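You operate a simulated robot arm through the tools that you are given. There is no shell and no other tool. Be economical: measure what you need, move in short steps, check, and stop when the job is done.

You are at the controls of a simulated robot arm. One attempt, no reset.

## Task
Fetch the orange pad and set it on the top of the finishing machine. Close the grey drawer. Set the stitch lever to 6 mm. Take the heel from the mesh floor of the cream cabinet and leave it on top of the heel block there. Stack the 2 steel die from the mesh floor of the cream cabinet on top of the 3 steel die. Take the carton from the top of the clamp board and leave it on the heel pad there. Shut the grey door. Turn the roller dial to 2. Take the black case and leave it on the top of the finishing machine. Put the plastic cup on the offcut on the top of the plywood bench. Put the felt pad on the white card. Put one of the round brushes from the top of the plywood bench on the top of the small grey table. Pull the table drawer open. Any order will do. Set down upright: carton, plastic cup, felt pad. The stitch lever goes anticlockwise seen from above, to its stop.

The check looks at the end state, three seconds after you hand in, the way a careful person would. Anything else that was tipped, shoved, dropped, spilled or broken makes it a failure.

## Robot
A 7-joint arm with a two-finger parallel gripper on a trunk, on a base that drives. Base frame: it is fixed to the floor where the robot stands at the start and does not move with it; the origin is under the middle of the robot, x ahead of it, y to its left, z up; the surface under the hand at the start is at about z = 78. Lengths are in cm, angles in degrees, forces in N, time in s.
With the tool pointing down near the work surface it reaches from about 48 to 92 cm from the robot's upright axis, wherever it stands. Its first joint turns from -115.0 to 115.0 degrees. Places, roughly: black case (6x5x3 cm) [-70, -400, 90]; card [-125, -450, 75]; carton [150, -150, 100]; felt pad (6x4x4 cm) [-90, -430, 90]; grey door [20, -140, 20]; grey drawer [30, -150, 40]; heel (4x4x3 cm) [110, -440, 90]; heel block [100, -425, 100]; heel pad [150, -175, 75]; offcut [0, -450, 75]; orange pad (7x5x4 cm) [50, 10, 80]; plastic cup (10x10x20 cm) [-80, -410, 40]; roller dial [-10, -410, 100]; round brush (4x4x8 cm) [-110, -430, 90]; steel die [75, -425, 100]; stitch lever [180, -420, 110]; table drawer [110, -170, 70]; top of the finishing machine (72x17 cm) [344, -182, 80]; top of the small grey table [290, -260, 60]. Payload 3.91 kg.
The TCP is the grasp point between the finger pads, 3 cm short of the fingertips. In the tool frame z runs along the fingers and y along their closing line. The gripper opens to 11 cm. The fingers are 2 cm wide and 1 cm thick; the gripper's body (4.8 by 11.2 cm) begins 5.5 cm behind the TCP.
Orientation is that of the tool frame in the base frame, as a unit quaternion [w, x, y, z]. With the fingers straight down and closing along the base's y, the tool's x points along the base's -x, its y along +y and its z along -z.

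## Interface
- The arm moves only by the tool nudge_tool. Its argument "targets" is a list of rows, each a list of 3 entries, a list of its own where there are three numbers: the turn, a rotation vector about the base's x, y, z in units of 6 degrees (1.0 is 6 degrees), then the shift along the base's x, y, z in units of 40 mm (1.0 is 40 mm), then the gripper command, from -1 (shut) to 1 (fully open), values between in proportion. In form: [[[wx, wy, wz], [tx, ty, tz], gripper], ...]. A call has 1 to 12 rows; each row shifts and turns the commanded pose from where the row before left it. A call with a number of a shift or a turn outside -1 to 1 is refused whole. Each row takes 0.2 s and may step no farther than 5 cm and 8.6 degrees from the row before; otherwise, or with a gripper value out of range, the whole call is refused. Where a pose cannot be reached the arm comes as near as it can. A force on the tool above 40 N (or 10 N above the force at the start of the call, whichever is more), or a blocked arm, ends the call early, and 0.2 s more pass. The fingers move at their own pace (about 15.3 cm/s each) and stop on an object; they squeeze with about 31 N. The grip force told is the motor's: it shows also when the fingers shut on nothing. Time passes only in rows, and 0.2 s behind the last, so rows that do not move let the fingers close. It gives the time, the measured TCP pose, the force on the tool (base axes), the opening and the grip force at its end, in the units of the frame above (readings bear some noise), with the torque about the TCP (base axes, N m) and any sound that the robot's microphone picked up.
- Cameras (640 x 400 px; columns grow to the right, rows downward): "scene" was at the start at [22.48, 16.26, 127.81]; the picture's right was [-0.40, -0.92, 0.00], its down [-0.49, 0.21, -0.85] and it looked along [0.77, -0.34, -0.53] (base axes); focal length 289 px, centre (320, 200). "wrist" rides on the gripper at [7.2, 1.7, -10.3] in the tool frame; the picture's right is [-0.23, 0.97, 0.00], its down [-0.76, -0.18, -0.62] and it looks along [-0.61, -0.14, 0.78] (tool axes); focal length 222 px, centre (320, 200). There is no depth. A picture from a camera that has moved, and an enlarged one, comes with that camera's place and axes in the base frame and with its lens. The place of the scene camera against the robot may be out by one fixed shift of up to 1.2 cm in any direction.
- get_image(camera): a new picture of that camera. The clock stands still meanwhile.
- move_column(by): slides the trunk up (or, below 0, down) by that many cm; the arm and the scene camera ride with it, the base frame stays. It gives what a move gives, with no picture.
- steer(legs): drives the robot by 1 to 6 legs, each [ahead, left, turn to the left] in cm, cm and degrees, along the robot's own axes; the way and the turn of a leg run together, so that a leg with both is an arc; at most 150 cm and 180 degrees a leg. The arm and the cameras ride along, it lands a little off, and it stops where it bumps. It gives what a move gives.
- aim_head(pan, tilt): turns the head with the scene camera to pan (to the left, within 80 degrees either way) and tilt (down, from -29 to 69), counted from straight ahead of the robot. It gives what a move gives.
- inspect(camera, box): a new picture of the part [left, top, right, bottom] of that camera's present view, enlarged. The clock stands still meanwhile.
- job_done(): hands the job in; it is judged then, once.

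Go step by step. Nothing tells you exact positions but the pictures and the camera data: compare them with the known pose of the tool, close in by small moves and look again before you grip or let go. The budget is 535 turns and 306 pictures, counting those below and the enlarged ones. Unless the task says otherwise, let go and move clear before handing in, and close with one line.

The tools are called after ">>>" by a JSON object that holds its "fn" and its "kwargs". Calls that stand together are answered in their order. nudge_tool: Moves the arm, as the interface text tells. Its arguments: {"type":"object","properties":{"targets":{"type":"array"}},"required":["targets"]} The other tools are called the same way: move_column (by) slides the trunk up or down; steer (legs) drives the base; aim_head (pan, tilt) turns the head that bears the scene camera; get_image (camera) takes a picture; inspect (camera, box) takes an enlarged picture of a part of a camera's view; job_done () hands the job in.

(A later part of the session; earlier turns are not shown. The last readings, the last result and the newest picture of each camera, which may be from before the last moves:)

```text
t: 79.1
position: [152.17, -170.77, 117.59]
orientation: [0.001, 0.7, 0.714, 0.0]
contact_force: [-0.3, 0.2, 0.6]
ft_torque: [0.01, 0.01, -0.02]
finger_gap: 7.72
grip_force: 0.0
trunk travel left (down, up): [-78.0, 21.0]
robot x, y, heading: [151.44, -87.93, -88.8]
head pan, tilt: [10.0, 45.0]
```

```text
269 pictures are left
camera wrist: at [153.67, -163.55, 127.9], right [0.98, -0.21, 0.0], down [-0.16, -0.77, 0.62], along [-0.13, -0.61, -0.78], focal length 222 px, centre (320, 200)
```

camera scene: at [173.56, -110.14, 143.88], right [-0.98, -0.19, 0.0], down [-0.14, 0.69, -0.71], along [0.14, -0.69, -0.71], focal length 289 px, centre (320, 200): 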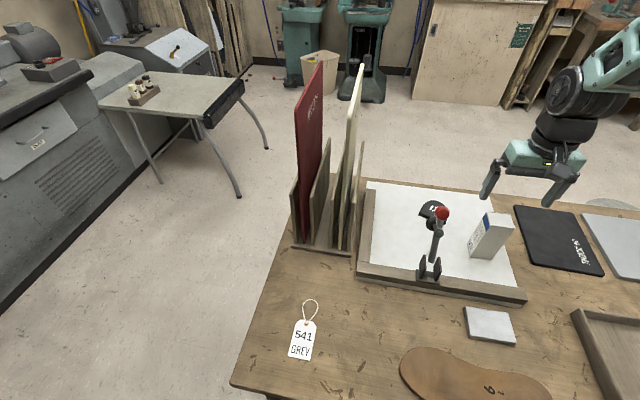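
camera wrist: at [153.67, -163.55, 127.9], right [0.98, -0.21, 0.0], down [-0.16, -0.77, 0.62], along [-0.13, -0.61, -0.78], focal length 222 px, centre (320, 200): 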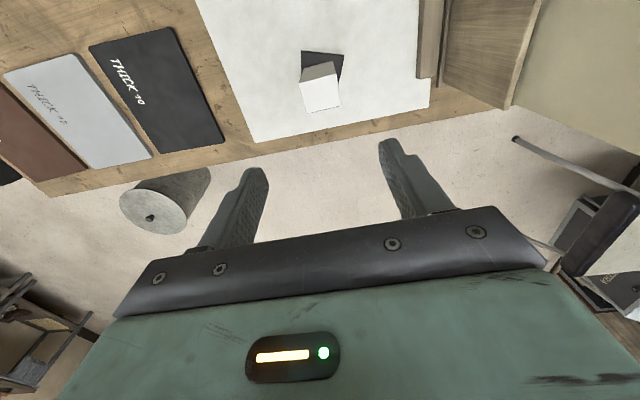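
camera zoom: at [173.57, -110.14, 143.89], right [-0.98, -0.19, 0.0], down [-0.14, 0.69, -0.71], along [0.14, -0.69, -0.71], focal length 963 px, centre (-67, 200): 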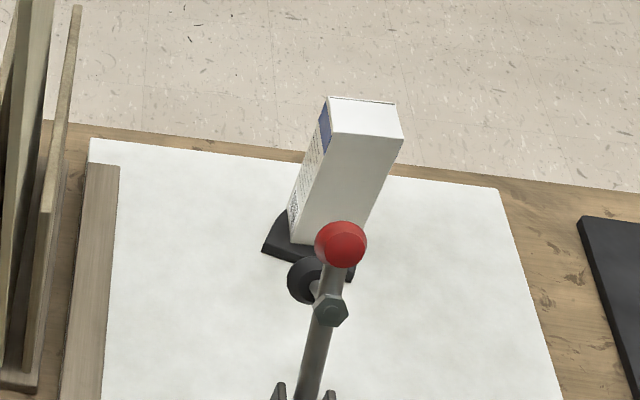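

The carton stands on the heel pad. Now I pull the arm in, back away, and drive toward the grey cabinet to view it and the table's other end.

>>> {"fn": "nudge_tool", "kwargs": {"targets": [[[0, 0, 0], [0, 0.8, 0.5], 0.4], [[0, 0, 0], [0, 0.9, 0.5], 0.4], [[0, 0, 0], [0, 0.9, 0.5], 0.4], [[0, 0, 0], [0, 1, 0], 0.4], [[0, 0, 0], [0, 1, 0], 0.4], [[0, 0, 0], [0, 1, 0], 0.4], [[0, 0, 0], [0, 1, 0], 0.4], [[0, 0, 0], [0, 0.9, 0], 0.4]]}}

>>> {"fn": "steer", "kwargs": {"legs": [[-14, 0, 0], [0, -120, 0]]}}

>>> {"fn": "aim_head", "kwargs": {"pan": 0, "tilt": 35}}

>>> {"fn": "get_image", "kwargs": {"camera": "scene"}}

```text
t: 80.9
position: [152.27, -140.75, 123.55]
orientation: [-0.001, 0.7, 0.714, 0.001]
contact_force: [0.4, -0.2, -0.5]
ft_torque: [0.01, 0.01, 0.01]
finger_gap: 7.72
grip_force: 0.0
trunk travel left (down, up): [-78.0, 21.0]
robot x, y, heading: [151.17, -87.76, -89.0]
head pan, tilt: [10.0, 45.0]
```

```text
t: 87.9
position: [31.0, -128.45, 123.72]
orientation: [0.0, 0.706, 0.709, -0.001]
contact_force: [0.3, -0.1, 0.5]
ft_torque: [-0.02, 0.0, 0.0]
finger_gap: 7.72
grip_force: 0.0
trunk travel left (down, up): [-78.0, 21.0]
robot x, y, heading: [31.02, -75.4, -89.8]
head pan, tilt: [10.0, 45.0]
```

```text
t: 88.6
position: [31.01, -128.36, 123.63]
orientation: [0.0, 0.705, 0.709, 0.001]
contact_force: [-0.3, -0.6, -0.1]
ft_torque: [0.02, 0.05, 0.02]
finger_gap: 7.7
grip_force: 0.1
trunk travel left (down, up): [-78.0, 21.0]
robot x, y, heading: [30.72, -75.33, -89.8]
head pan, tilt: [0.0, 35.0]
```

```text
268 pictures are left
camera scene: at [51.41, -98.87, 145.36], right [-1.0, -0.01, 0.0], down [0.0, 0.57, -0.82], along [0.01, -0.82, -0.57], focal length 289 px, centre (320, 200)
```

scene: 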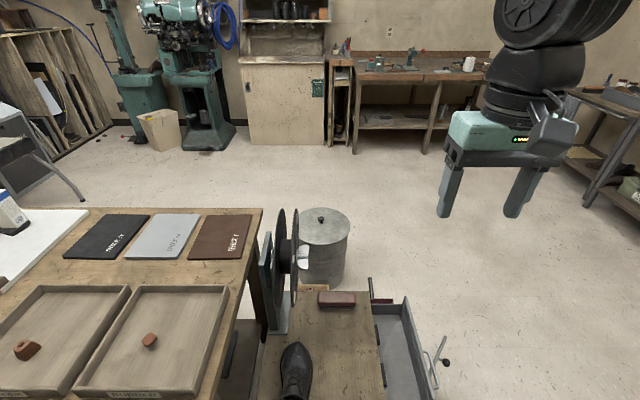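

The grey cabinet (wood top, drawer pulled out toward -x) stands at the table's end. I look to the right before driving around to face it.

>>> {"fn": "aim_head", "kwargs": {"pan": -65, "tilt": 40}}

>>> {"fn": "get_image", "kwargs": {"camera": "scene"}}

```text
t: 90.0
position: [31.01, -128.37, 123.63]
orientation: [0.0, 0.705, 0.709, -0.001]
contact_force: [0.2, -0.4, 0.2]
ft_torque: [-0.04, -0.01, -0.01]
finger_gap: 7.72
grip_force: 0.0
trunk travel left (down, up): [-78.0, 21.0]
robot x, y, heading: [30.71, -75.96, -89.4]
head pan, tilt: [-65.0, 40.0]
```

```text
267 pictures are left
camera scene: at [43.67, -93.7, 144.61], right [-0.43, 0.9, 0.0], down [0.58, 0.28, -0.77], along [-0.69, -0.33, -0.64], focal length 289 px, centre (320, 200)
```

scene: 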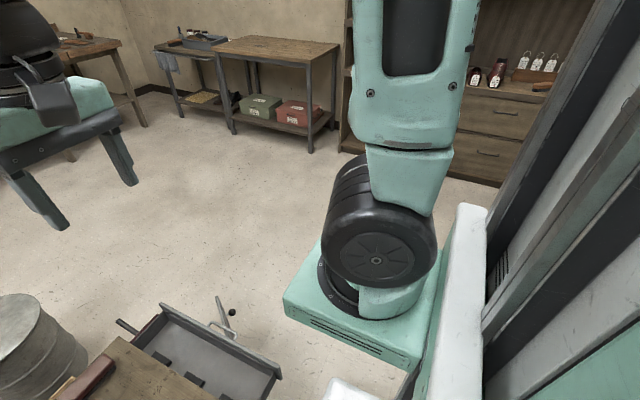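

Plenty of room there. I go around to face the cabinet from the -x side.

>>> {"fn": "steer", "kwargs": {"legs": [[0, -100, 0], [0, 0, 90], [0, -70, 0]]}}

>>> {"fn": "aim_head", "kwargs": {"pan": 0, "tilt": 40}}

>>> {"fn": "get_image", "kwargs": {"camera": "scene"}}

```text
t: 102.4
position: [-16.57, -146.3, 123.71]
orientation: [0.001, 0.0, 1.0, 0.001]
contact_force: [-0.1, 0.5, -0.7]
ft_torque: [0.02, -0.02, 0.02]
finger_gap: 7.7
grip_force: 0.1
trunk travel left (down, up): [-78.0, 21.0]
robot x, y, heading: [-69.62, -146.28, -0.1]
head pan, tilt: [-65.0, 40.0]
```

```text
t: 103.8
position: [-16.59, -146.27, 123.65]
orientation: [0.001, 0.001, 1.0, -0.001]
contact_force: [-0.2, 0.6, -0.3]
ft_torque: [-0.01, 0.01, 0.01]
finger_gap: 7.71
grip_force: 0.1
trunk travel left (down, up): [-78.0, 21.0]
robot x, y, heading: [-69.81, -146.54, -0.1]
head pan, tilt: [0.0, 40.0]
```

```text
266 pictures are left
camera scene: at [-46.78, -126.44, 144.61], right [0.0, -1.0, 0.0], down [-0.64, 0.0, -0.77], along [0.77, 0.0, -0.64], focal length 289 px, centre (320, 200)
```

scene: 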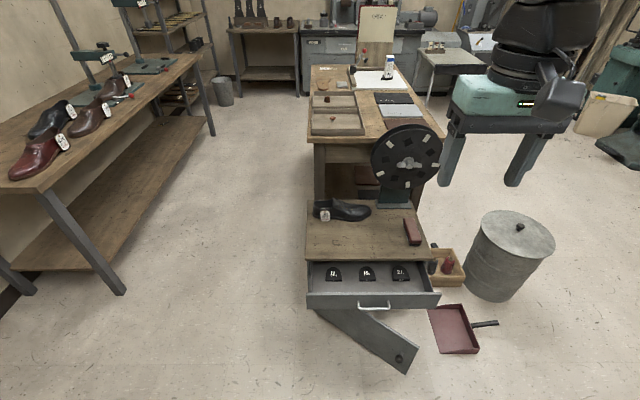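

I see the drawer (with size-marked heels inside), the ajar door below it with a knob at its free right edge, and a dustpan on the floor to the right. I zoom in.

>>> {"fn": "inspect", "kwargs": {"camera": "scene", "box": [270, 180, 510, 400]}}

>>> {"fn": "aim_head", "kwargs": {"pan": 0, "tilt": 62}}

>>> {"fn": "get_image", "kwargs": {"camera": "scene"}}

```text
1.82 times, centred on (390, 290) of scene
camera zoom: at [-46.78, -126.44, 144.61], right [0.0, -1.0, 0.0], down [-0.64, 0.0, -0.77], along [0.77, 0.0, -0.64], focal length 526 px, centre (193, 36)
```

zoom: 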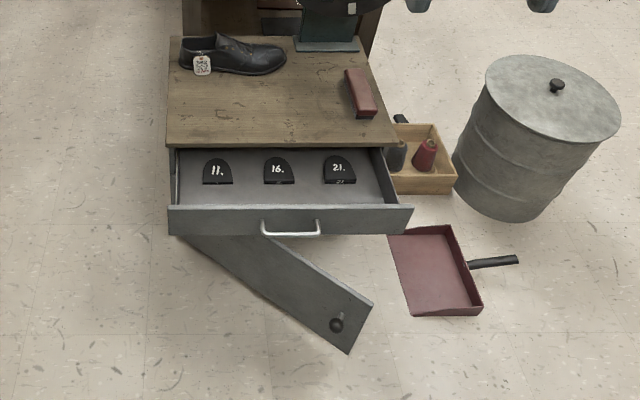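

```text
t: 104.7
position: [-16.63, -146.39, 123.67]
orientation: [0.0, 0.001, 1.0, 0.0]
contact_force: [0.1, -0.2, -0.1]
ft_torque: [0.0, 0.01, -0.01]
finger_gap: 7.71
grip_force: 0.0
trunk travel left (down, up): [-78.0, 21.0]
robot x, y, heading: [-69.35, -146.27, -0.1]
head pan, tilt: [0.0, 62.0]
```

```text
264 pictures are left
camera scene: at [-48.84, -126.43, 141.72], right [0.0, -1.0, 0.0], down [-0.88, 0.0, -0.47], along [0.47, 0.0, -0.88], focal length 289 px, centre (320, 200)
```

scene: 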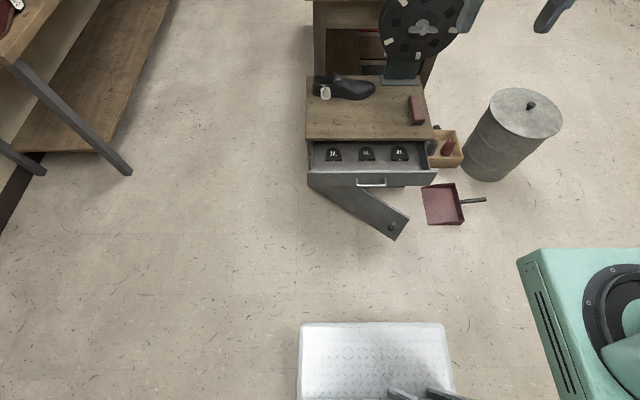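

To get heights I lower the trunk and look again from lower down.

>>> {"fn": "move_column", "kwargs": {"by": -45}}

>>> {"fn": "aim_head", "kwargs": {"pan": 0, "tilt": 40}}

>>> {"fn": "get_image", "kwargs": {"camera": "scene"}}

```text
refused: -45 is not a number from -40 to 40
```

```text
t: 105.5
position: [-16.51, -146.24, 123.58]
orientation: [0.0, 0.001, 1.0, -0.001]
contact_force: [0.7, 0.0, 1.1]
ft_torque: [0.03, 0.0, -0.03]
finger_gap: 7.7
grip_force: 0.1
trunk travel left (down, up): [-78.0, 21.0]
robot x, y, heading: [-69.18, -146.22, 0.1]
head pan, tilt: [0.0, 40.0]
```

```text
263 pictures are left
camera scene: at [-46.78, -126.43, 144.61], right [0.0, -1.0, 0.0], down [-0.64, 0.0, -0.77], along [0.77, 0.0, -0.64], focal length 289 px, centre (320, 200)
```

scene: 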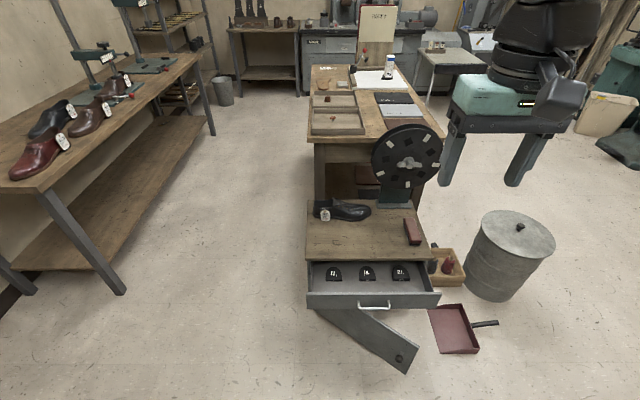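

>>> {"fn": "move_column", "kwargs": {"by": -40}}

>>> {"fn": "move_column", "kwargs": {"by": -15}}

>>> {"fn": "get_image", "kwargs": {"camera": "scene"}}

>>> {"fn": "inspect", "kwargs": {"camera": "scene", "box": [280, 170, 472, 290]}}

```text
t: 109.3
position: [-16.47, -146.45, 83.68]
orientation: [0.0, 0.001, 1.0, 0.0]
contact_force: [0.0, 0.1, 0.7]
ft_torque: [0.0, 0.02, -0.04]
finger_gap: 7.74
grip_force: 0.1
trunk travel left (down, up): [-38.0, 61.0]
robot x, y, heading: [-69.71, -146.28, -0.2]
head pan, tilt: [0.0, 40.0]
```

```text
t: 111.1
position: [-16.52, -146.25, 68.72]
orientation: [0.0, 0.001, 1.0, -0.001]
contact_force: [0.4, -0.3, 0.6]
ft_torque: [0.03, 0.05, 0.01]
finger_gap: 7.68
grip_force: 0.0
trunk travel left (down, up): [-23.0, 76.0]
robot x, y, heading: [-69.21, -146.34, -0.1]
head pan, tilt: [0.0, 40.0]
```

```text
262 pictures are left
camera scene: at [-46.78, -126.43, 89.62], right [0.0, -1.0, 0.0], down [-0.64, 0.0, -0.77], along [0.77, 0.0, -0.64], focal length 289 px, centre (320, 200)
```

scene: 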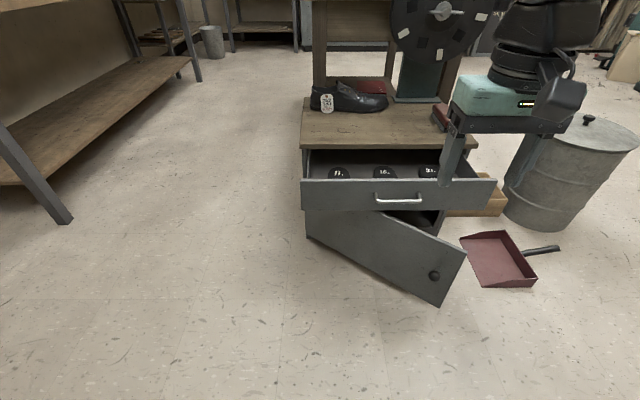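

```text
3.33 times, centred on (376, 230) of scene
camera zoom: at [-46.78, -126.43, 89.62], right [0.0, -1.0, 0.0], down [-0.64, 0.0, -0.77], along [0.77, 0.0, -0.64], focal length 963 px, centre (133, 100)
```

zoom: 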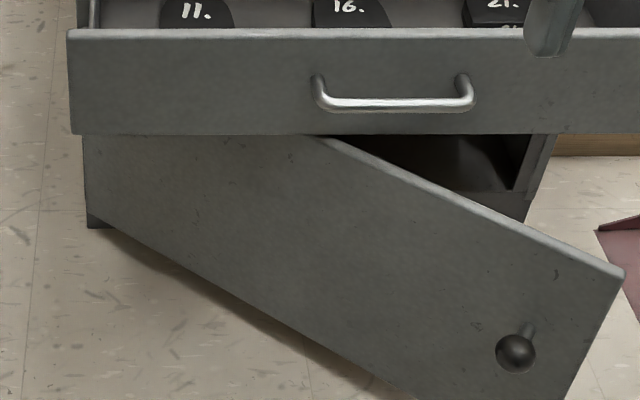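

The drawer front is at x ≈ 17 (z 33–44, y -121..-176), cabinet front ≈ 34; the door's free edge is at about [1, -163]. I drive 15 cm closer, shut the fingers and tilt the tool forward to push.

>>> {"fn": "steer", "kwargs": {"legs": [[15, 0, 0]]}}

>>> {"fn": "nudge_tool", "kwargs": {"targets": [[[0, -1, 0], [0, 0.2, 0], -1], [[0, -1, 0], [0, 0.2, 0], -1], [[0, -1, 0], [0, 0.2, 0], -1], [[0, -1, 0], [0, 0.2, 0], -1], [[0, -1, 0], [0, 0.2, 0], -1], [[0, -1, 0], [0, 0.2, 0], -1], [[0, -1, 0], [0, 0.2, 0], -1], [[0, -1, 0], [0, 0.2, 0], -1], [[0, -1, 0], [0, 0.2, 0], -1], [[0, -1, 0], [0, 0.2, 0], -1], [[0, -1, 0], [0, 0.2, 0], -1], [[0, 0, 0], [0, 0, 0], -1]]}}

>>> {"fn": "get_image", "kwargs": {"camera": "scene"}}

```text
t: 112.5
position: [-1.62, -146.43, 68.69]
orientation: [0.0, 0.001, 1.0, 0.0]
contact_force: [0.0, 0.9, 0.4]
ft_torque: [0.0, -0.06, -0.01]
finger_gap: 7.71
grip_force: 0.0
trunk travel left (down, up): [-23.0, 76.0]
robot x, y, heading: [-54.43, -146.69, 0.1]
head pan, tilt: [0.0, 40.0]
```

```text
t: 115.1
position: [-0.97, -136.53, 69.31]
orientation: [0.546, 0.0, 0.838, 0.0]
contact_force: [0.1, 0.0, -0.6]
ft_torque: [0.0, 0.01, 0.0]
finger_gap: 0.02
grip_force: 30.8
out of reach, approached as far as the arm can: row 10, 11
trunk travel left (down, up): [-23.0, 76.0]
robot x, y, heading: [-55.04, -146.01, -0.1]
head pan, tilt: [0.0, 40.0]
```

```text
260 pictures are left
camera scene: at [-31.92, -126.46, 89.62], right [0.0, -1.0, 0.0], down [-0.64, 0.0, -0.77], along [0.77, 0.0, -0.64], focal length 289 px, centre (320, 200)
```

scene: 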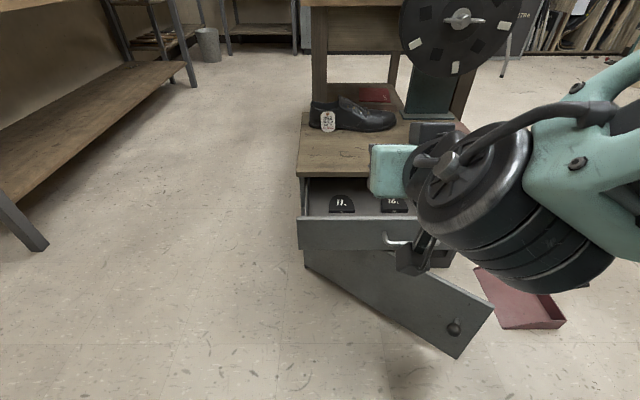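

Tool now points forward-down at 66°. I lower the trunk so the fingertips come to drawer-front height.

>>> {"fn": "move_column", "kwargs": {"by": -22}}

>>> {"fn": "nudge_tool", "kwargs": {"targets": [[[0, 0, 0], [0, 0, -0.7], -1], [[0, 0, 0], [0, 0, -0.7], -1], [[0, 0, 0], [0, 0, -0.6], -1], [[0, 0, 0], [0, 0, 0], -1]]}}

>>> {"fn": "get_image", "kwargs": {"camera": "scene"}}

>>> {"fn": "get_image", "kwargs": {"camera": "wrist"}}

```text
t: 117.4
position: [-0.95, -136.51, 47.47]
orientation: [0.544, 0.002, 0.839, 0.0]
contact_force: [-0.4, -0.2, -0.1]
ft_torque: [0.0, -0.02, 0.01]
finger_gap: 0.01
grip_force: 31.0
trunk travel left (down, up): [-1.0, 98.0]
robot x, y, heading: [-54.62, -146.12, -0.2]
head pan, tilt: [0.0, 40.0]
```

```text
t: 118.4
position: [0.17, -134.54, 40.01]
orientation: [0.544, 0.002, 0.839, -0.001]
contact_force: [1.0, 0.0, -0.7]
ft_torque: [0.0, 0.03, 0.03]
finger_gap: 0.01
grip_force: 31.0
out of reach, approached as far as the arm can: row 1, 2, 3
trunk travel left (down, up): [-1.0, 98.0]
robot x, y, heading: [-54.82, -146.45, -0.1]
head pan, tilt: [0.0, 40.0]
```

```text
259 pictures are left
camera scene: at [-31.92, -126.47, 67.61], right [0.0, -1.0, 0.0], down [-0.64, 0.0, -0.77], along [0.77, 0.0, -0.64], focal length 289 px, centre (320, 200)
```

scene: 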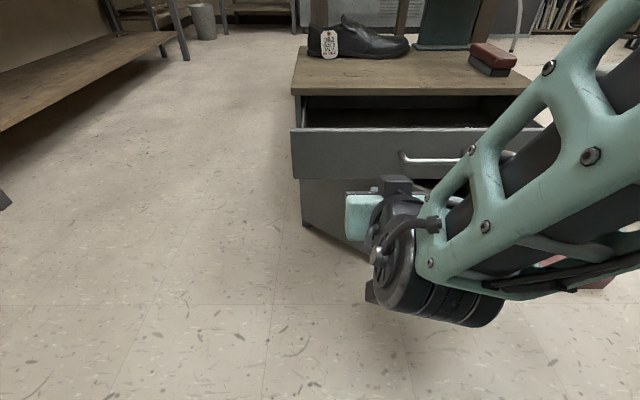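

```text
258 pictures are left
camera wrist: at [-12.23, -132.79, 37.66], right [0.1, 0.97, 0.21], down [-0.26, -0.18, 0.95], along [0.96, -0.14, 0.23], focal length 222 px, centre (320, 200)
```

wrist: 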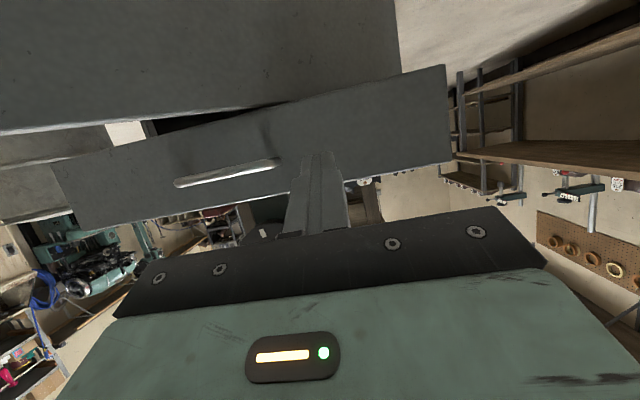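

The fingertips face the drawer front left of its handle. I push ahead.

>>> {"fn": "nudge_tool", "kwargs": {"targets": [[[0, 0, 0], [0.8, 0, 0], -1], [[0, 0, 0], [0.8, 0, 0], -1], [[0, 0, 0], [0.8, 0, 0], -1], [[0, 0, 0], [0.6, 0, 0], -1], [[0, 0, 0], [0.4, 0, 0], -1], [[0, 0, 0], [0.4, 0, 0], -1], [[0, 0, 0], [0.4, 0, 0], -1]]}}

>>> {"fn": "get_image", "kwargs": {"camera": "scene"}}

```text
t: 120.0
position: [14.47, -136.89, 45.06]
orientation: [0.544, 0.0, 0.839, 0.001]
contact_force: [0.3, 0.5, -0.1]
ft_torque: [0.0, 0.0, 0.01]
finger_gap: 0.0
grip_force: 30.9
out of reach, approached as far as the arm can: row 1, 2, 3, 4, 5, 6, 7
trunk travel left (down, up): [-1.0, 98.0]
robot x, y, heading: [-54.93, -146.26, -0.2]
head pan, tilt: [0.0, 40.0]
```

```text
257 pictures are left
camera scene: at [-31.92, -126.46, 67.61], right [0.0, -1.0, 0.0], down [-0.64, 0.0, -0.77], along [0.77, 0.0, -0.64], focal length 289 px, centre (320, 200)
```

scene: 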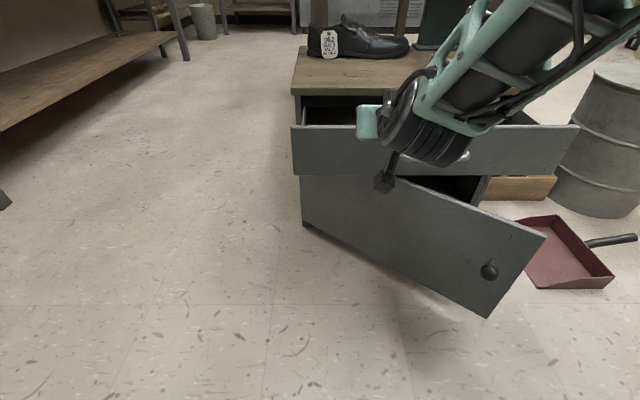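

The arm can't keep that low with so steep a tilt. I back off and reduce the tilt to about 42°.

>>> {"fn": "nudge_tool", "kwargs": {"targets": [[[0, 0, 0], [-1, 0, 0], -1], [[0, 0, 0], [-1, 0, 0], -1], [[0, 0, 0], [-1, 0, 0], -1], [[0, 1, 0], [0, 0, 0], -1], [[0, 1, 0], [0, 0, 0], -1], [[0, 1, 0], [0, 0, 0], -1], [[0, 1, 0], [0, 0, 0], -1], [[0, 0, 0], [0, 0, -0.5], -1], [[0, 0, 0], [0, 0, -0.5], -1], [[0, 0, 0], [0, 0, 0], -1]]}}

>>> {"fn": "get_image", "kwargs": {"camera": "scene"}}

```text
t: 122.2
position: [2.41, -136.85, 41.11]
orientation: [0.357, 0.001, 0.934, 0.0]
contact_force: [-0.1, -0.6, 0.1]
ft_torque: [-0.02, -0.03, -0.01]
finger_gap: 0.01
grip_force: 31.0
trunk travel left (down, up): [-1.0, 98.0]
robot x, y, heading: [-54.69, -146.33, -0.1]
head pan, tilt: [0.0, 40.0]
```

```text
256 pictures are left
camera scene: at [-31.92, -126.47, 67.61], right [0.0, -1.0, 0.0], down [-0.64, 0.0, -0.77], along [0.77, 0.0, -0.64], focal length 289 px, centre (320, 200)
```

scene: 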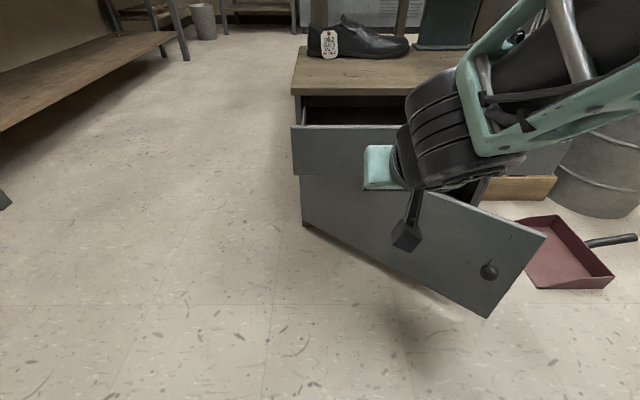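

Reach is fine now. I push the drawer in.

>>> {"fn": "nudge_tool", "kwargs": {"targets": [[[0, 0, 0], [1, 0, 0], -1], [[0, 0, 0], [1, 0, 0], -1], [[0, 0, 0], [0.8, 0, 0], -1], [[0, 0, 0], [0.5, 0, 0], -1], [[0, 0, 0], [0.5, 0, 0], -1], [[0, 0, 0], [0.5, 0, 0], -1], [[0, 0, 0], [0.5, 0, 0], -1]]}}

>>> {"fn": "get_image", "kwargs": {"camera": "scene"}}

```text
t: 123.8
position: [16.26, -138.47, 45.32]
orientation: [0.359, 0.0, 0.933, 0.001]
contact_force: [-1.4, -0.2, 0.4]
ft_torque: [-0.02, -0.01, -0.01]
finger_gap: 0.01
grip_force: 30.6
out of reach, approached as far as the arm can: row 3, 4, 5, 6, 7
trunk travel left (down, up): [-1.0, 98.0]
robot x, y, heading: [-55.09, -146.35, 0.0]
head pan, tilt: [0.0, 40.0]
```

```text
255 pictures are left
camera scene: at [-31.92, -126.47, 67.61], right [0.0, -1.0, 0.0], down [-0.64, 0.0, -0.77], along [0.77, 0.0, -0.64], focal length 289 px, centre (320, 200)
```

scene: 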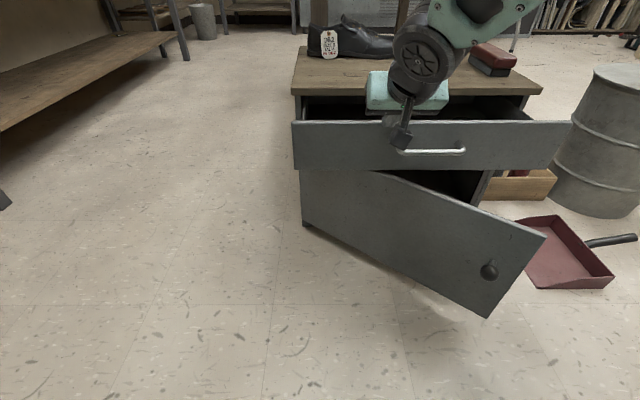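

The arm stalls with this tilt. I'll retreat, set the tool vertical, and push the drawer by its handle instead.

>>> {"fn": "nudge_tool", "kwargs": {"targets": [[[0, 0, 0], [-1, 0, 0], -1], [[0, 0, 0], [-1, 0, 0], -1], [[0, 0, 0], [-1, 0, 0], -1], [[0, 0, 0], [-0.5, 0, 0.5], -1], [[0, 1, 0], [0, -0.2, 0], -1], [[0, 1, 0], [0, -0.2, 0], -1], [[0, 1, 0], [0, -0.3, 0], -1], [[0, 1, 0], [0, -0.5, 0], -1], [[0, 1, 0], [0, -0.5, 0], -1], [[0, 1, 0], [0, -0.5, 0], -1], [[0, 1, 0], [0, -0.5, 0], -1], [[0, 0, 0], [0, 0, 0], -1]]}}

>>> {"fn": "get_image", "kwargs": {"camera": "scene"}}

```text
t: 126.4
position: [2.19, -149.4, 47.19]
orientation: [-0.001, 0.001, 1.0, 0.0]
contact_force: [-0.3, -0.5, 0.5]
ft_torque: [-0.01, 0.05, 0.03]
finger_gap: 0.0
grip_force: 30.4
trunk travel left (down, up): [-1.0, 98.0]
robot x, y, heading: [-54.48, -146.08, -0.2]
head pan, tilt: [0.0, 40.0]
```

```text
254 pictures are left
camera scene: at [-31.92, -126.46, 67.61], right [0.0, -1.0, 0.0], down [-0.64, 0.0, -0.77], along [0.77, 0.0, -0.64], focal length 289 px, centre (320, 200)
```

scene: 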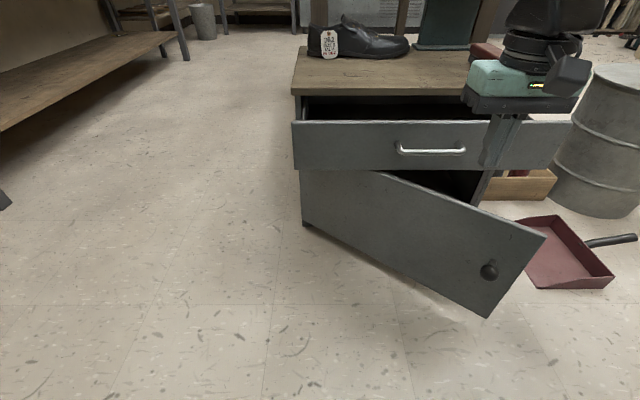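

Drawer front moved in ~3 cm. I lower in front of the handle middle (y ≈ -147) and push on the handle.

>>> {"fn": "nudge_tool", "kwargs": {"targets": [[[0, 0, 0], [0, 0.3, -0.9], -1], [[0, 0, 0], [0, 0.3, -0.8], -1], [[0, 0, 0], [0.9, 0, 0], -1], [[0, 0, 0], [0.9, 0, 0], -1], [[0, 0, 0], [0.6, 0, 0], -1], [[0, 0, 0], [0.5, 0, 0], -1], [[0, 0, 0], [0.5, 0, 0], -1], [[0, 0, 0], [0.5, 0, 0], -1]]}}

>>> {"fn": "get_image", "kwargs": {"camera": "scene"}}

```text
t: 128.2
position: [17.86, -146.79, 40.42]
orientation: [0.0, 0.001, 1.0, 0.0]
contact_force: [0.1, -0.4, 0.1]
ft_torque: [0.01, -0.02, -0.01]
finger_gap: 0.0
grip_force: 30.8
trunk travel left (down, up): [-1.0, 98.0]
robot x, y, heading: [-54.71, -146.29, -0.1]
head pan, tilt: [0.0, 40.0]
```

```text
253 pictures are left
camera scene: at [-31.92, -126.47, 67.61], right [0.0, -1.0, 0.0], down [-0.64, 0.0, -0.77], along [0.77, 0.0, -0.64], focal length 289 px, centre (320, 200)
```

scene: 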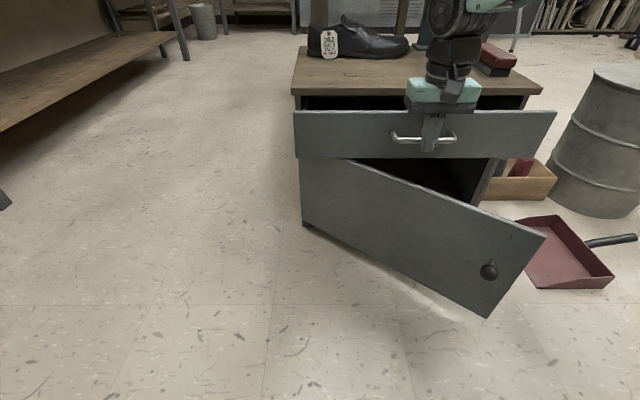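

It works. I keep pushing.

>>> {"fn": "nudge_tool", "kwargs": {"targets": [[[0, 0, 0], [0.5, 0, 0], -1], [[0, 0, 0], [0.5, 0, 0], -1], [[0, 0, 0], [0.5, 0, 0], -1], [[0, 0, 0], [0.5, 0, 0], -1], [[0, 0, 0], [0.4, 0, 0], -1], [[0, 0, 0], [0.3, 0, 0], -1], [[0, 0, 0], [0, 0, 0], -1]]}}

>>> {"fn": "get_image", "kwargs": {"camera": "scene"}}

```text
t: 129.5
position: [27.35, -147.02, 40.23]
orientation: [-0.011, 0.001, 1.0, -0.002]
contact_force: [-3.5, 0.4, 3.4]
ft_torque: [-0.02, 0.03, 0.01]
finger_gap: 0.01
grip_force: 31.3
trunk travel left (down, up): [-1.0, 98.0]
robot x, y, heading: [-55.3, -146.28, -0.1]
head pan, tilt: [0.0, 40.0]
stopped in row 6: the force on the tool passed its limit at 58 N (the readings are from after the stop); the commanded pose is now the measured one
```

```text
252 pictures are left
camera scene: at [-31.96, -126.48, 67.62], right [0.0, -1.0, 0.0], down [-0.64, 0.0, -0.77], along [0.77, 0.0, -0.64], focal length 289 px, centre (320, 200)
```

scene: 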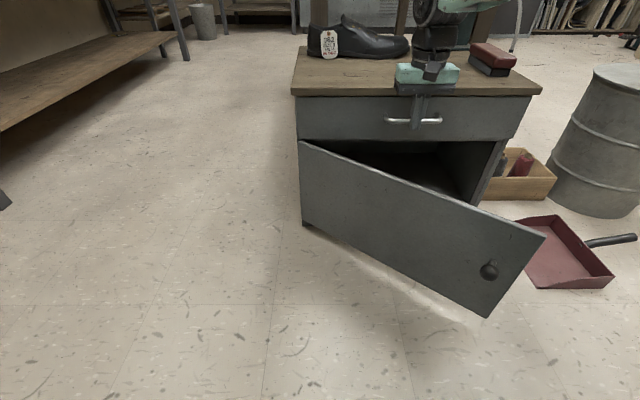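

It stopped: either closed or my hand touched the cabinet top. I back off and look closely.

>>> {"fn": "nudge_tool", "kwargs": {"targets": [[[0, 0, 0], [-1, 0, 0], -1], [[0, 0, 0], [-1, 0, 0], -1], [[0, 0, 0], [-1, 0, 0], -1], [[0, 0, 0], [-1, -1, 0], -1], [[0, 0, 0], [0, -1, 0], -1], [[0, 0, 0], [0, -1, 0], -1], [[0, 0, 0], [0, 0, 0], -1]]}}

>>> {"fn": "inspect", "kwargs": {"camera": "scene", "box": [280, 30, 560, 205]}}

>>> {"fn": "get_image", "kwargs": {"camera": "wrist"}}

```text
refused: row 4 steps farther than a row can; nothing moved
```

```text
2.29 times, centred on (420, 118) of scene
camera zoom: at [-31.96, -126.48, 67.62], right [0.0, -1.0, 0.0], down [-0.64, 0.0, -0.77], along [0.77, 0.0, -0.64], focal length 661 px, centre (91, 389)
```

zoom: 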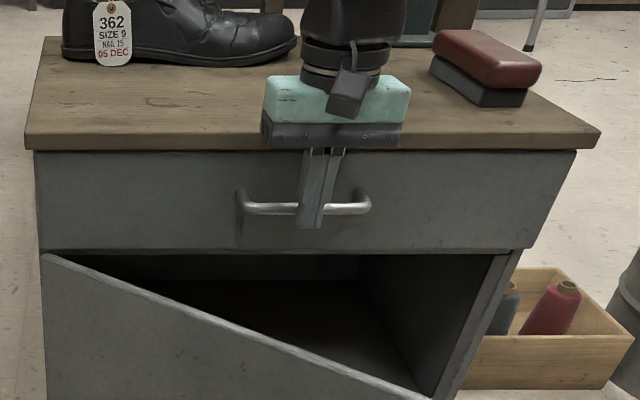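

```text
250 pictures are left
camera wrist: at [20.3, -145.2, 50.71], right [0.23, 0.97, -0.01], down [0.77, -0.18, 0.61], along [0.59, -0.15, -0.79], focal length 222 px, centre (320, 200)
```

wrist: 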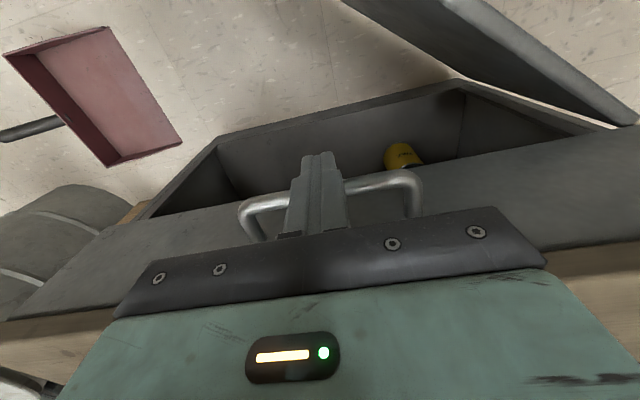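

The drawer looks almost closed but the hand's body might have met the cabinet top. I back off, tilt 24°, and push once more with the tips on the handle.

>>> {"fn": "nudge_tool", "kwargs": {"targets": [[[0, 0, 0], [-1, 0, 0], -1], [[0, 0, 0], [-1, 0, 0], -1], [[0, -1, 0], [-0.2, 0, 0], -1], [[0, -1, 0], [0, 0, 0], -1], [[0, -1, 0], [0, 0, 0], -1], [[0, -1, 0], [0, 0, 0], -1], [[0, 0, 0], [0, 0, -0.1], -1], [[0, 0, 0], [0, 0, 0], -1]]}}

>>> {"fn": "get_image", "kwargs": {"camera": "scene"}}

```text
t: 131.3
position: [18.49, -146.95, 39.96]
orientation: [0.198, 0.001, 0.98, -0.001]
contact_force: [-0.5, 0.0, 0.7]
ft_torque: [-0.01, 0.0, 0.05]
finger_gap: 0.05
grip_force: 30.8
trunk travel left (down, up): [-1.0, 98.0]
robot x, y, heading: [-54.48, -146.39, -0.2]
head pan, tilt: [0.0, 40.0]
```

```text
249 pictures are left
camera scene: at [-31.94, -126.48, 67.61], right [0.0, -1.0, 0.0], down [-0.64, 0.0, -0.77], along [0.77, 0.0, -0.64], focal length 289 px, centre (320, 200)
```

scene: 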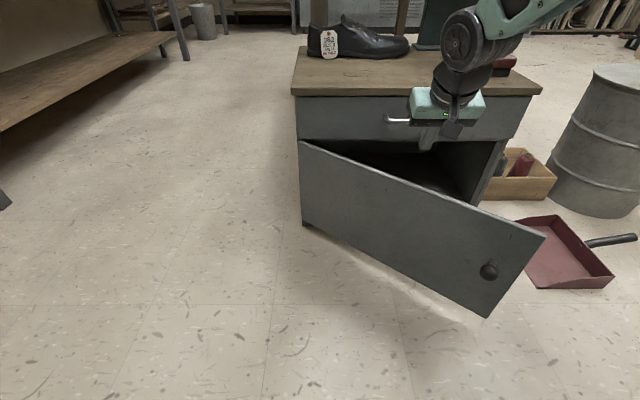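

>>> {"fn": "nudge_tool", "kwargs": {"targets": [[[0, 0, 0], [0.7, 0, 0], -1], [[0, 0, 0], [0.7, 0, 0], -1], [[0, 0, 0], [0.3, 0, 0], -1], [[0, 0, 0], [0.2, 0, 0], -1], [[0, 0, 0], [0.2, 0, 0], -1], [[0, 0, 0], [0.2, 0, 0], -1], [[0, 0, 0], [0.2, 0, 0], -1], [[0, 0, 0], [0.2, 0, 0], -1]]}}

>>> {"fn": "inspect", "kwargs": {"camera": "scene", "box": [280, 30, 560, 205]}}

```text
t: 132.6
position: [26.69, -146.91, 39.58]
orientation: [0.19, 0.002, 0.982, -0.003]
contact_force: [0.1, 0.1, 0.1]
ft_torque: [0.0, 0.01, -0.01]
finger_gap: 0.01
grip_force: 31.1
trunk travel left (down, up): [-1.0, 98.0]
robot x, y, heading: [-54.91, -146.39, -0.3]
head pan, tilt: [0.0, 40.0]
stopped in row 6: the force on the tool passed its limit at 64 N (the readings are from after the stop); the commanded pose is now the measured one
```

```text
2.29 times, centred on (420, 118) of scene
camera zoom: at [-31.98, -126.48, 67.61], right [0.0, -1.0, 0.0], down [-0.64, 0.0, -0.77], along [0.77, 0.0, -0.64], focal length 661 px, centre (91, 389)
```

zoom: 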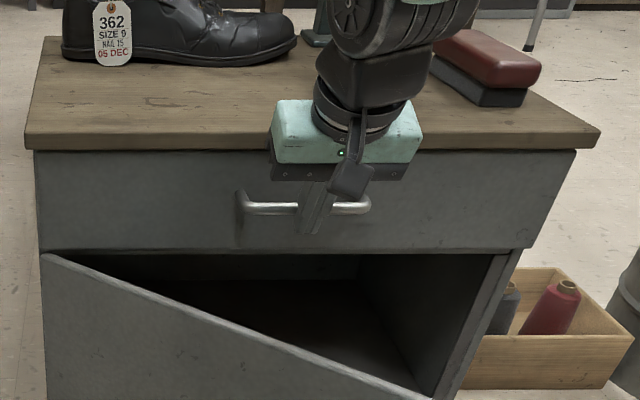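

Same stop position, so the drawer is shut. Now the door: I retreat to x ≈ 2, lower to z ≈ 20 in front of the door, then push it.

>>> {"fn": "nudge_tool", "kwargs": {"targets": [[[0, 0, 0], [-1, 0, 0], -1], [[0, 0, 0], [-1, 0, 0], -1], [[0, 0, 0], [-1, 0, 0], -1], [[0, 0, 0], [-1, 0, 0], -1], [[0, 0, 0], [-1, 0, 0], -1], [[0, 0, 0], [-1, 0, 0], -1], [[0, 0, 0], [-0.4, -0.7, -0.8], -1], [[0, 0, 0], [0, 0, -1], -1], [[0, 0, 0], [0, 0, -1], -1], [[0, 0, 0], [0, 0, -1], -1], [[0, 0, 0], [0, 0, -1], -1], [[0, 0, 0], [0, 0, 0], -1]]}}

>>> {"fn": "get_image", "kwargs": {"camera": "scene"}}

>>> {"fn": "get_image", "kwargs": {"camera": "wrist"}}

```text
t: 135.2
position: [1.52, -149.62, 20.3]
orientation: [0.19, 0.001, 0.982, -0.002]
contact_force: [0.2, -0.7, -1.0]
ft_torque: [-0.02, 0.0, 0.0]
finger_gap: 0.01
grip_force: 30.6
out of reach, approached as far as the arm can: row 10
trunk travel left (down, up): [-1.0, 98.0]
robot x, y, heading: [-55.32, -146.15, -0.2]
head pan, tilt: [0.0, 40.0]
```

```text
247 pictures are left
camera scene: at [-31.99, -126.48, 67.61], right [0.0, -1.0, 0.0], down [-0.64, 0.0, -0.77], along [0.77, 0.0, -0.64], focal length 289 px, centre (320, 200)
```

scene: 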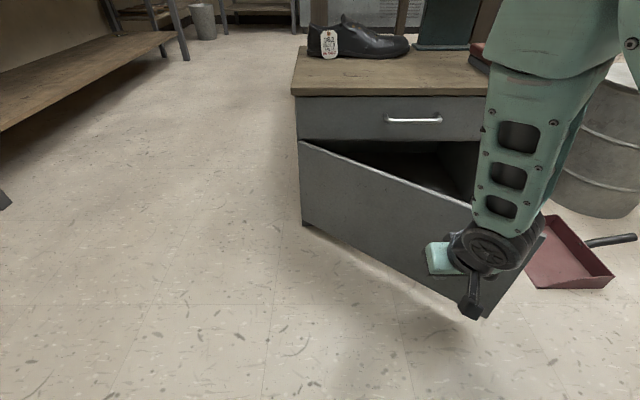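

```text
246 pictures are left
camera wrist: at [-8.99, -147.86, 27.16], right [0.21, 0.97, 0.08], down [0.47, -0.18, 0.86], along [0.85, -0.15, -0.5], focal length 222 px, centre (320, 200)
```

wrist: 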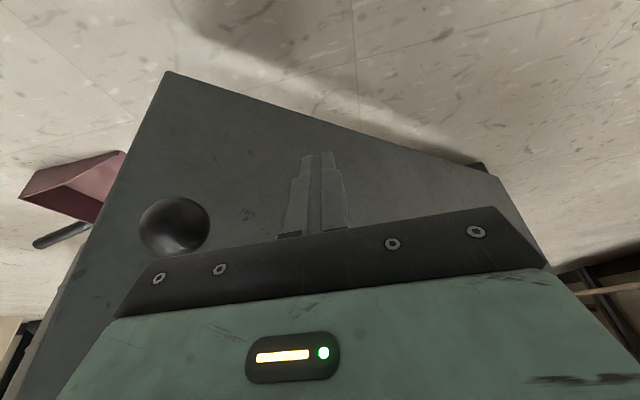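

The fist is right in front of the door, left of the knob. I push along +x.

>>> {"fn": "nudge_tool", "kwargs": {"targets": [[[0, 0, 0], [0.7, 0, 0], -1], [[0, 0, 0], [0.6, 0, 0], -1], [[0, 0, 0], [0.5, 0, 0], -1], [[0, 0, 0], [0.5, 0, 0], -1], [[0, 0, 0], [0.5, 0, 0], -1], [[0, 0, 0], [0.5, 0, 0], -1], [[0, 0, 0], [0.5, 0, 0], -1], [[0, 0, 0], [0.5, 0, 0], -1]]}}

>>> {"fn": "get_image", "kwargs": {"camera": "scene"}}

```text
t: 137.0
position: [18.84, -149.57, 20.35]
orientation: [0.189, 0.001, 0.982, -0.002]
contact_force: [0.7, 0.6, -0.4]
ft_torque: [-0.02, 0.0, 0.03]
finger_gap: 0.0
grip_force: 30.9
trunk travel left (down, up): [-1.0, 98.0]
robot x, y, heading: [-54.81, -146.23, -0.3]
head pan, tilt: [0.0, 40.0]
```

```text
245 pictures are left
camera scene: at [-31.98, -126.48, 67.61], right [0.0, -1.0, 0.0], down [-0.64, 0.0, -0.77], along [0.77, 0.0, -0.64], focal length 289 px, centre (320, 200)
```

scene: 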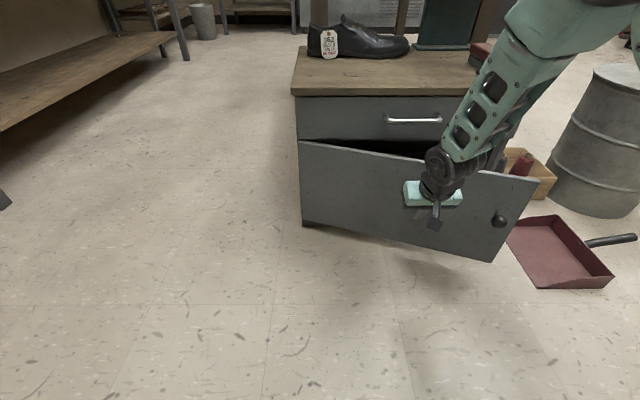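

>>> {"fn": "nudge_tool", "kwargs": {"targets": [[[0, 0, 0], [0.5, 0, 0], -1], [[0, 0, 0], [0.5, 0, 0], -1], [[0, 0, 0], [0.4, 0, 0], -1], [[0, 0, 0], [0.3, 0, 0], -1], [[0, 0, 0], [0.3, 0, 0], -1], [[0, 0, 0], [0.25, 0, 0], -1], [[0, 0, 0], [0.25, 0, 0], -1], [[0, 0, 0], [0.2, 0, 0], -1]]}}

>>> {"fn": "get_image", "kwargs": {"camera": "scene"}}

```text
t: 138.8
position: [29.65, -149.51, 20.33]
orientation: [0.19, 0.001, 0.982, -0.002]
contact_force: [-0.5, -0.6, 0.5]
ft_torque: [0.01, -0.03, 0.0]
finger_gap: 0.0
grip_force: 30.9
trunk travel left (down, up): [-1.0, 98.0]
robot x, y, heading: [-54.21, -146.24, -0.2]
head pan, tilt: [0.0, 40.0]
```

```text
244 pictures are left
camera scene: at [-31.98, -126.48, 67.61], right [0.0, -1.0, 0.0], down [-0.64, 0.0, -0.77], along [0.77, 0.0, -0.64], focal length 289 px, centre (320, 200)
```

scene: 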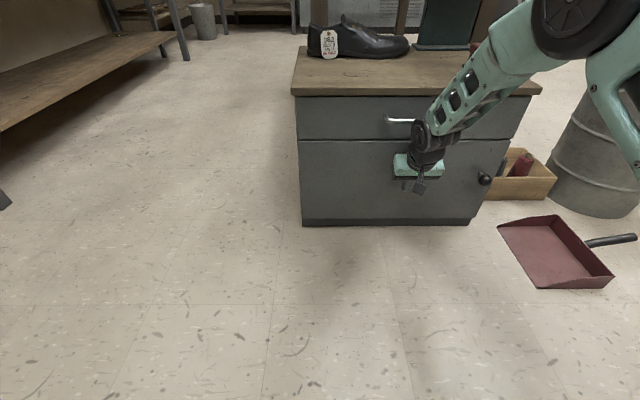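

Nearly shut. I push gently until resistance.

>>> {"fn": "nudge_tool", "kwargs": {"targets": [[[0, 0, 0], [0.1, 0, 0], -1], [[0, 0, 0], [0.1, 0, 0], -1], [[0, 0, 0], [0.1, 0, 0], -1], [[0, 0, 0], [0.1, 0, 0], -1], [[0, 0, 0], [0.1, 0, 0], -1], [[0, 0, 0], [0.1, 0, 0], -1]]}}

>>> {"fn": "inspect", "kwargs": {"camera": "scene", "box": [280, 70, 560, 245]}}

```text
t: 139.6
position: [30.16, -149.51, 20.2]
orientation: [0.185, 0.0, 0.983, -0.003]
contact_force: [-6.7, -0.4, 3.3]
ft_torque: [0.05, -0.53, 0.08]
finger_gap: 0.01
grip_force: 30.9
trunk travel left (down, up): [-1.0, 98.0]
robot x, y, heading: [-54.99, -146.25, 0.0]
head pan, tilt: [0.0, 40.0]
stopped in row 3: the force on the tool passed its limit at 52 N (the readings are from after the stop); the commanded pose is now the measured one
```

```text
2.29 times, centred on (420, 158) of scene
camera zoom: at [-32.04, -126.49, 67.61], right [0.0, -1.0, 0.0], down [-0.64, 0.0, -0.77], along [0.77, 0.0, -0.64], focal length 661 px, centre (91, 297)
```

zoom: 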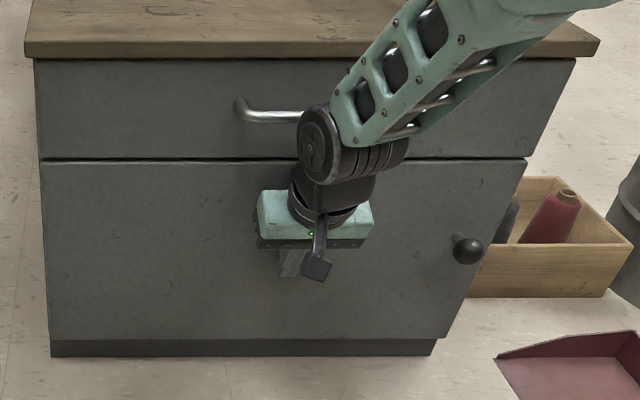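

Door and drawer are both flush and shut. I retract, straighten the tool, raise the trunk, and look for the table drawer.

>>> {"fn": "nudge_tool", "kwargs": {"targets": [[[0, 0, 0], [-1, 0, 0], -1], [[0, 0, 0], [-1, 0, 0], -1], [[0, 0, 0], [-1, 0, 0.3], -1], [[0, 0, 0], [-1, 0, 0.5], -1], [[0, 0, 0], [-1, 0, 0.5], -1], [[0, 1, 0], [-0.8, 0, 0.5], -1], [[0, 1, 0], [-0.5, 0, 0.5], -1], [[0, 1, 0], [0, 0, 0.5], -1], [[0, 0.7, 0], [0, 0, 0.5], -1], [[0, 0, 0], [0, 0, 0.9], -1], [[0, 0, 0], [0, 0, 0.9], -1], [[0, 0, 0], [0, 0, 0], -1]]}}

>>> {"fn": "move_column", "kwargs": {"by": 40}}

>>> {"fn": "move_column", "kwargs": {"by": 35}}

>>> {"fn": "steer", "kwargs": {"legs": [[-15, 0, 0], [0, -95, 0]]}}

>>> {"fn": "aim_head", "kwargs": {"pan": 20, "tilt": 25}}

>>> {"fn": "get_image", "kwargs": {"camera": "scene"}}

```text
t: 142.2
position: [4.92, -149.43, 40.77]
orientation: [-0.008, 0.0, 1.0, -0.004]
contact_force: [0.0, -0.2, 0.6]
ft_torque: [0.0, 0.02, -0.02]
finger_gap: 0.0
grip_force: 31.1
trunk travel left (down, up): [-1.0, 98.0]
robot x, y, heading: [-54.44, -146.62, 0.1]
head pan, tilt: [0.0, 40.0]
```

```text
t: 146.0
position: [5.02, -149.57, 80.74]
orientation: [-0.007, 0.0, 1.0, -0.004]
contact_force: [-0.6, -0.4, 1.6]
ft_torque: [-0.01, 0.02, -0.01]
finger_gap: 0.01
grip_force: 31.3
trunk travel left (down, up): [-41.0, 58.0]
robot x, y, heading: [-54.98, -146.34, 0.1]
head pan, tilt: [0.0, 40.0]
```

```text
t: 149.4
position: [5.08, -149.53, 115.65]
orientation: [-0.007, 0.0, 1.0, -0.004]
contact_force: [0.1, -0.7, 0.6]
ft_torque: [0.02, -0.03, -0.02]
finger_gap: 0.01
grip_force: 30.5
trunk travel left (down, up): [-76.0, 23.0]
robot x, y, heading: [-54.88, -146.36, -0.1]
head pan, tilt: [0.0, 40.0]
```

```text
t: 155.4
position: [-10.46, -245.4, 115.74]
orientation: [-0.007, 0.004, 1.0, -0.004]
contact_force: [-0.5, 0.0, -0.7]
ft_torque: [0.02, -0.02, 0.02]
finger_gap: 0.02
grip_force: 31.1
trunk travel left (down, up): [-76.0, 23.0]
robot x, y, heading: [-70.12, -241.78, -0.7]
head pan, tilt: [0.0, 40.0]
```

```text
t: 156.2
position: [-10.44, -245.38, 115.68]
orientation: [-0.007, 0.004, 1.0, -0.004]
contact_force: [-1.5, -0.3, 0.7]
ft_torque: [-0.01, -0.02, -0.03]
finger_gap: 0.0
grip_force: 31.2
trunk travel left (down, up): [-76.0, 23.0]
robot x, y, heading: [-70.49, -241.81, -0.5]
head pan, tilt: [20.0, 25.0]
```

```text
242 pictures are left
camera scene: at [-47.14, -218.95, 144.94], right [0.33, -0.94, 0.0], down [-0.4, -0.14, -0.91], along [0.85, 0.3, -0.42], focal length 289 px, centre (320, 200)
```

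scene: 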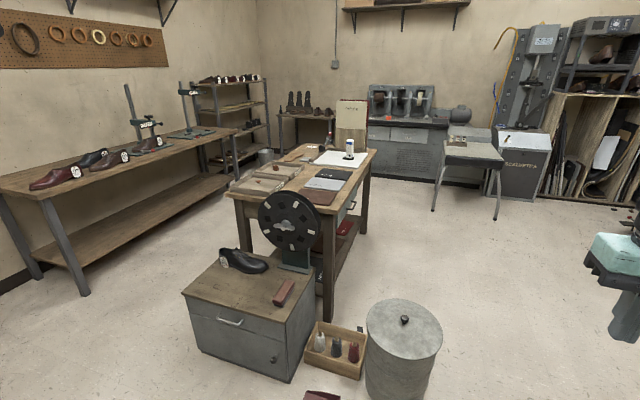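

There is a handle on the table's -y side, so that drawer opens that way. I drive around the bin and face the table from the south (heading +90).

>>> {"fn": "steer", "kwargs": {"legs": [[0, -55, 0], [100, 0, 0], [90, 0, 0], [0, 0, 90]]}}

>>> {"fn": "aim_head", "kwargs": {"pan": 0, "tilt": 35}}

>>> {"fn": "get_image", "kwargs": {"camera": "scene"}}

```text
t: 172.3
position: [122.09, -238.21, 115.75]
orientation: [0.003, 0.709, -0.705, 0.008]
contact_force: [-0.6, -0.3, -0.6]
ft_torque: [-0.01, -0.01, 0.04]
finger_gap: 0.01
grip_force: 30.8
trunk travel left (down, up): [-76.0, 23.0]
robot x, y, heading: [118.91, -298.37, 90.1]
head pan, tilt: [20.0, 25.0]
```

```text
t: 173.2
position: [122.12, -238.27, 115.62]
orientation: [0.002, 0.708, -0.706, 0.007]
contact_force: [-0.3, -0.3, -0.1]
ft_torque: [0.01, 0.0, -0.01]
finger_gap: 0.01
grip_force: 30.8
trunk travel left (down, up): [-76.0, 23.0]
robot x, y, heading: [119.44, -298.12, 90.0]
head pan, tilt: [0.0, 35.0]
```

```text
241 pictures are left
camera scene: at [98.74, -275.87, 143.37], right [1.0, 0.0, 0.0], down [0.0, -0.57, -0.82], along [0.0, 0.82, -0.57], focal length 289 px, centre (320, 200)
```

scene: 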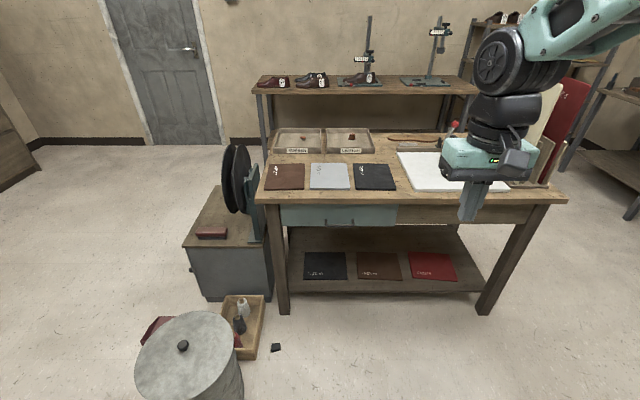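

The table drawer is the teal-grey front at the left of the apron. I zoom in.

>>> {"fn": "inspect", "kwargs": {"camera": "scene", "box": [250, 160, 442, 280]}}

>>> {"fn": "inspect", "kwargs": {"camera": "scene", "box": [130, 280, 322, 400]}}

```text
3.33 times, centred on (346, 220) of scene
camera zoom: at [98.74, -275.87, 143.37], right [1.0, 0.0, 0.0], down [0.0, -0.57, -0.82], along [0.0, 0.82, -0.57], focal length 963 px, centre (233, 133)
```

zoom: 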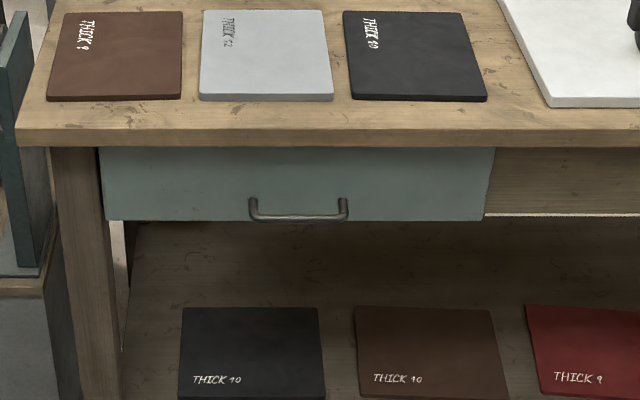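

```text
3.33 times, centred on (226, 340) of scene
camera zoom: at [98.74, -275.87, 143.37], right [1.0, 0.0, 0.0], down [0.0, -0.57, -0.82], along [0.0, 0.82, -0.57], focal length 963 px, centre (633, -267)
```

zoom: 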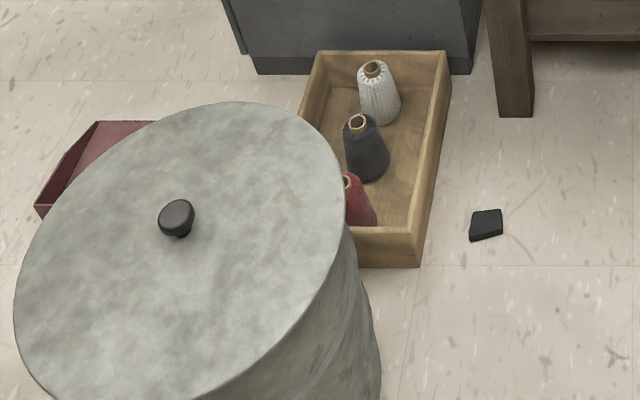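

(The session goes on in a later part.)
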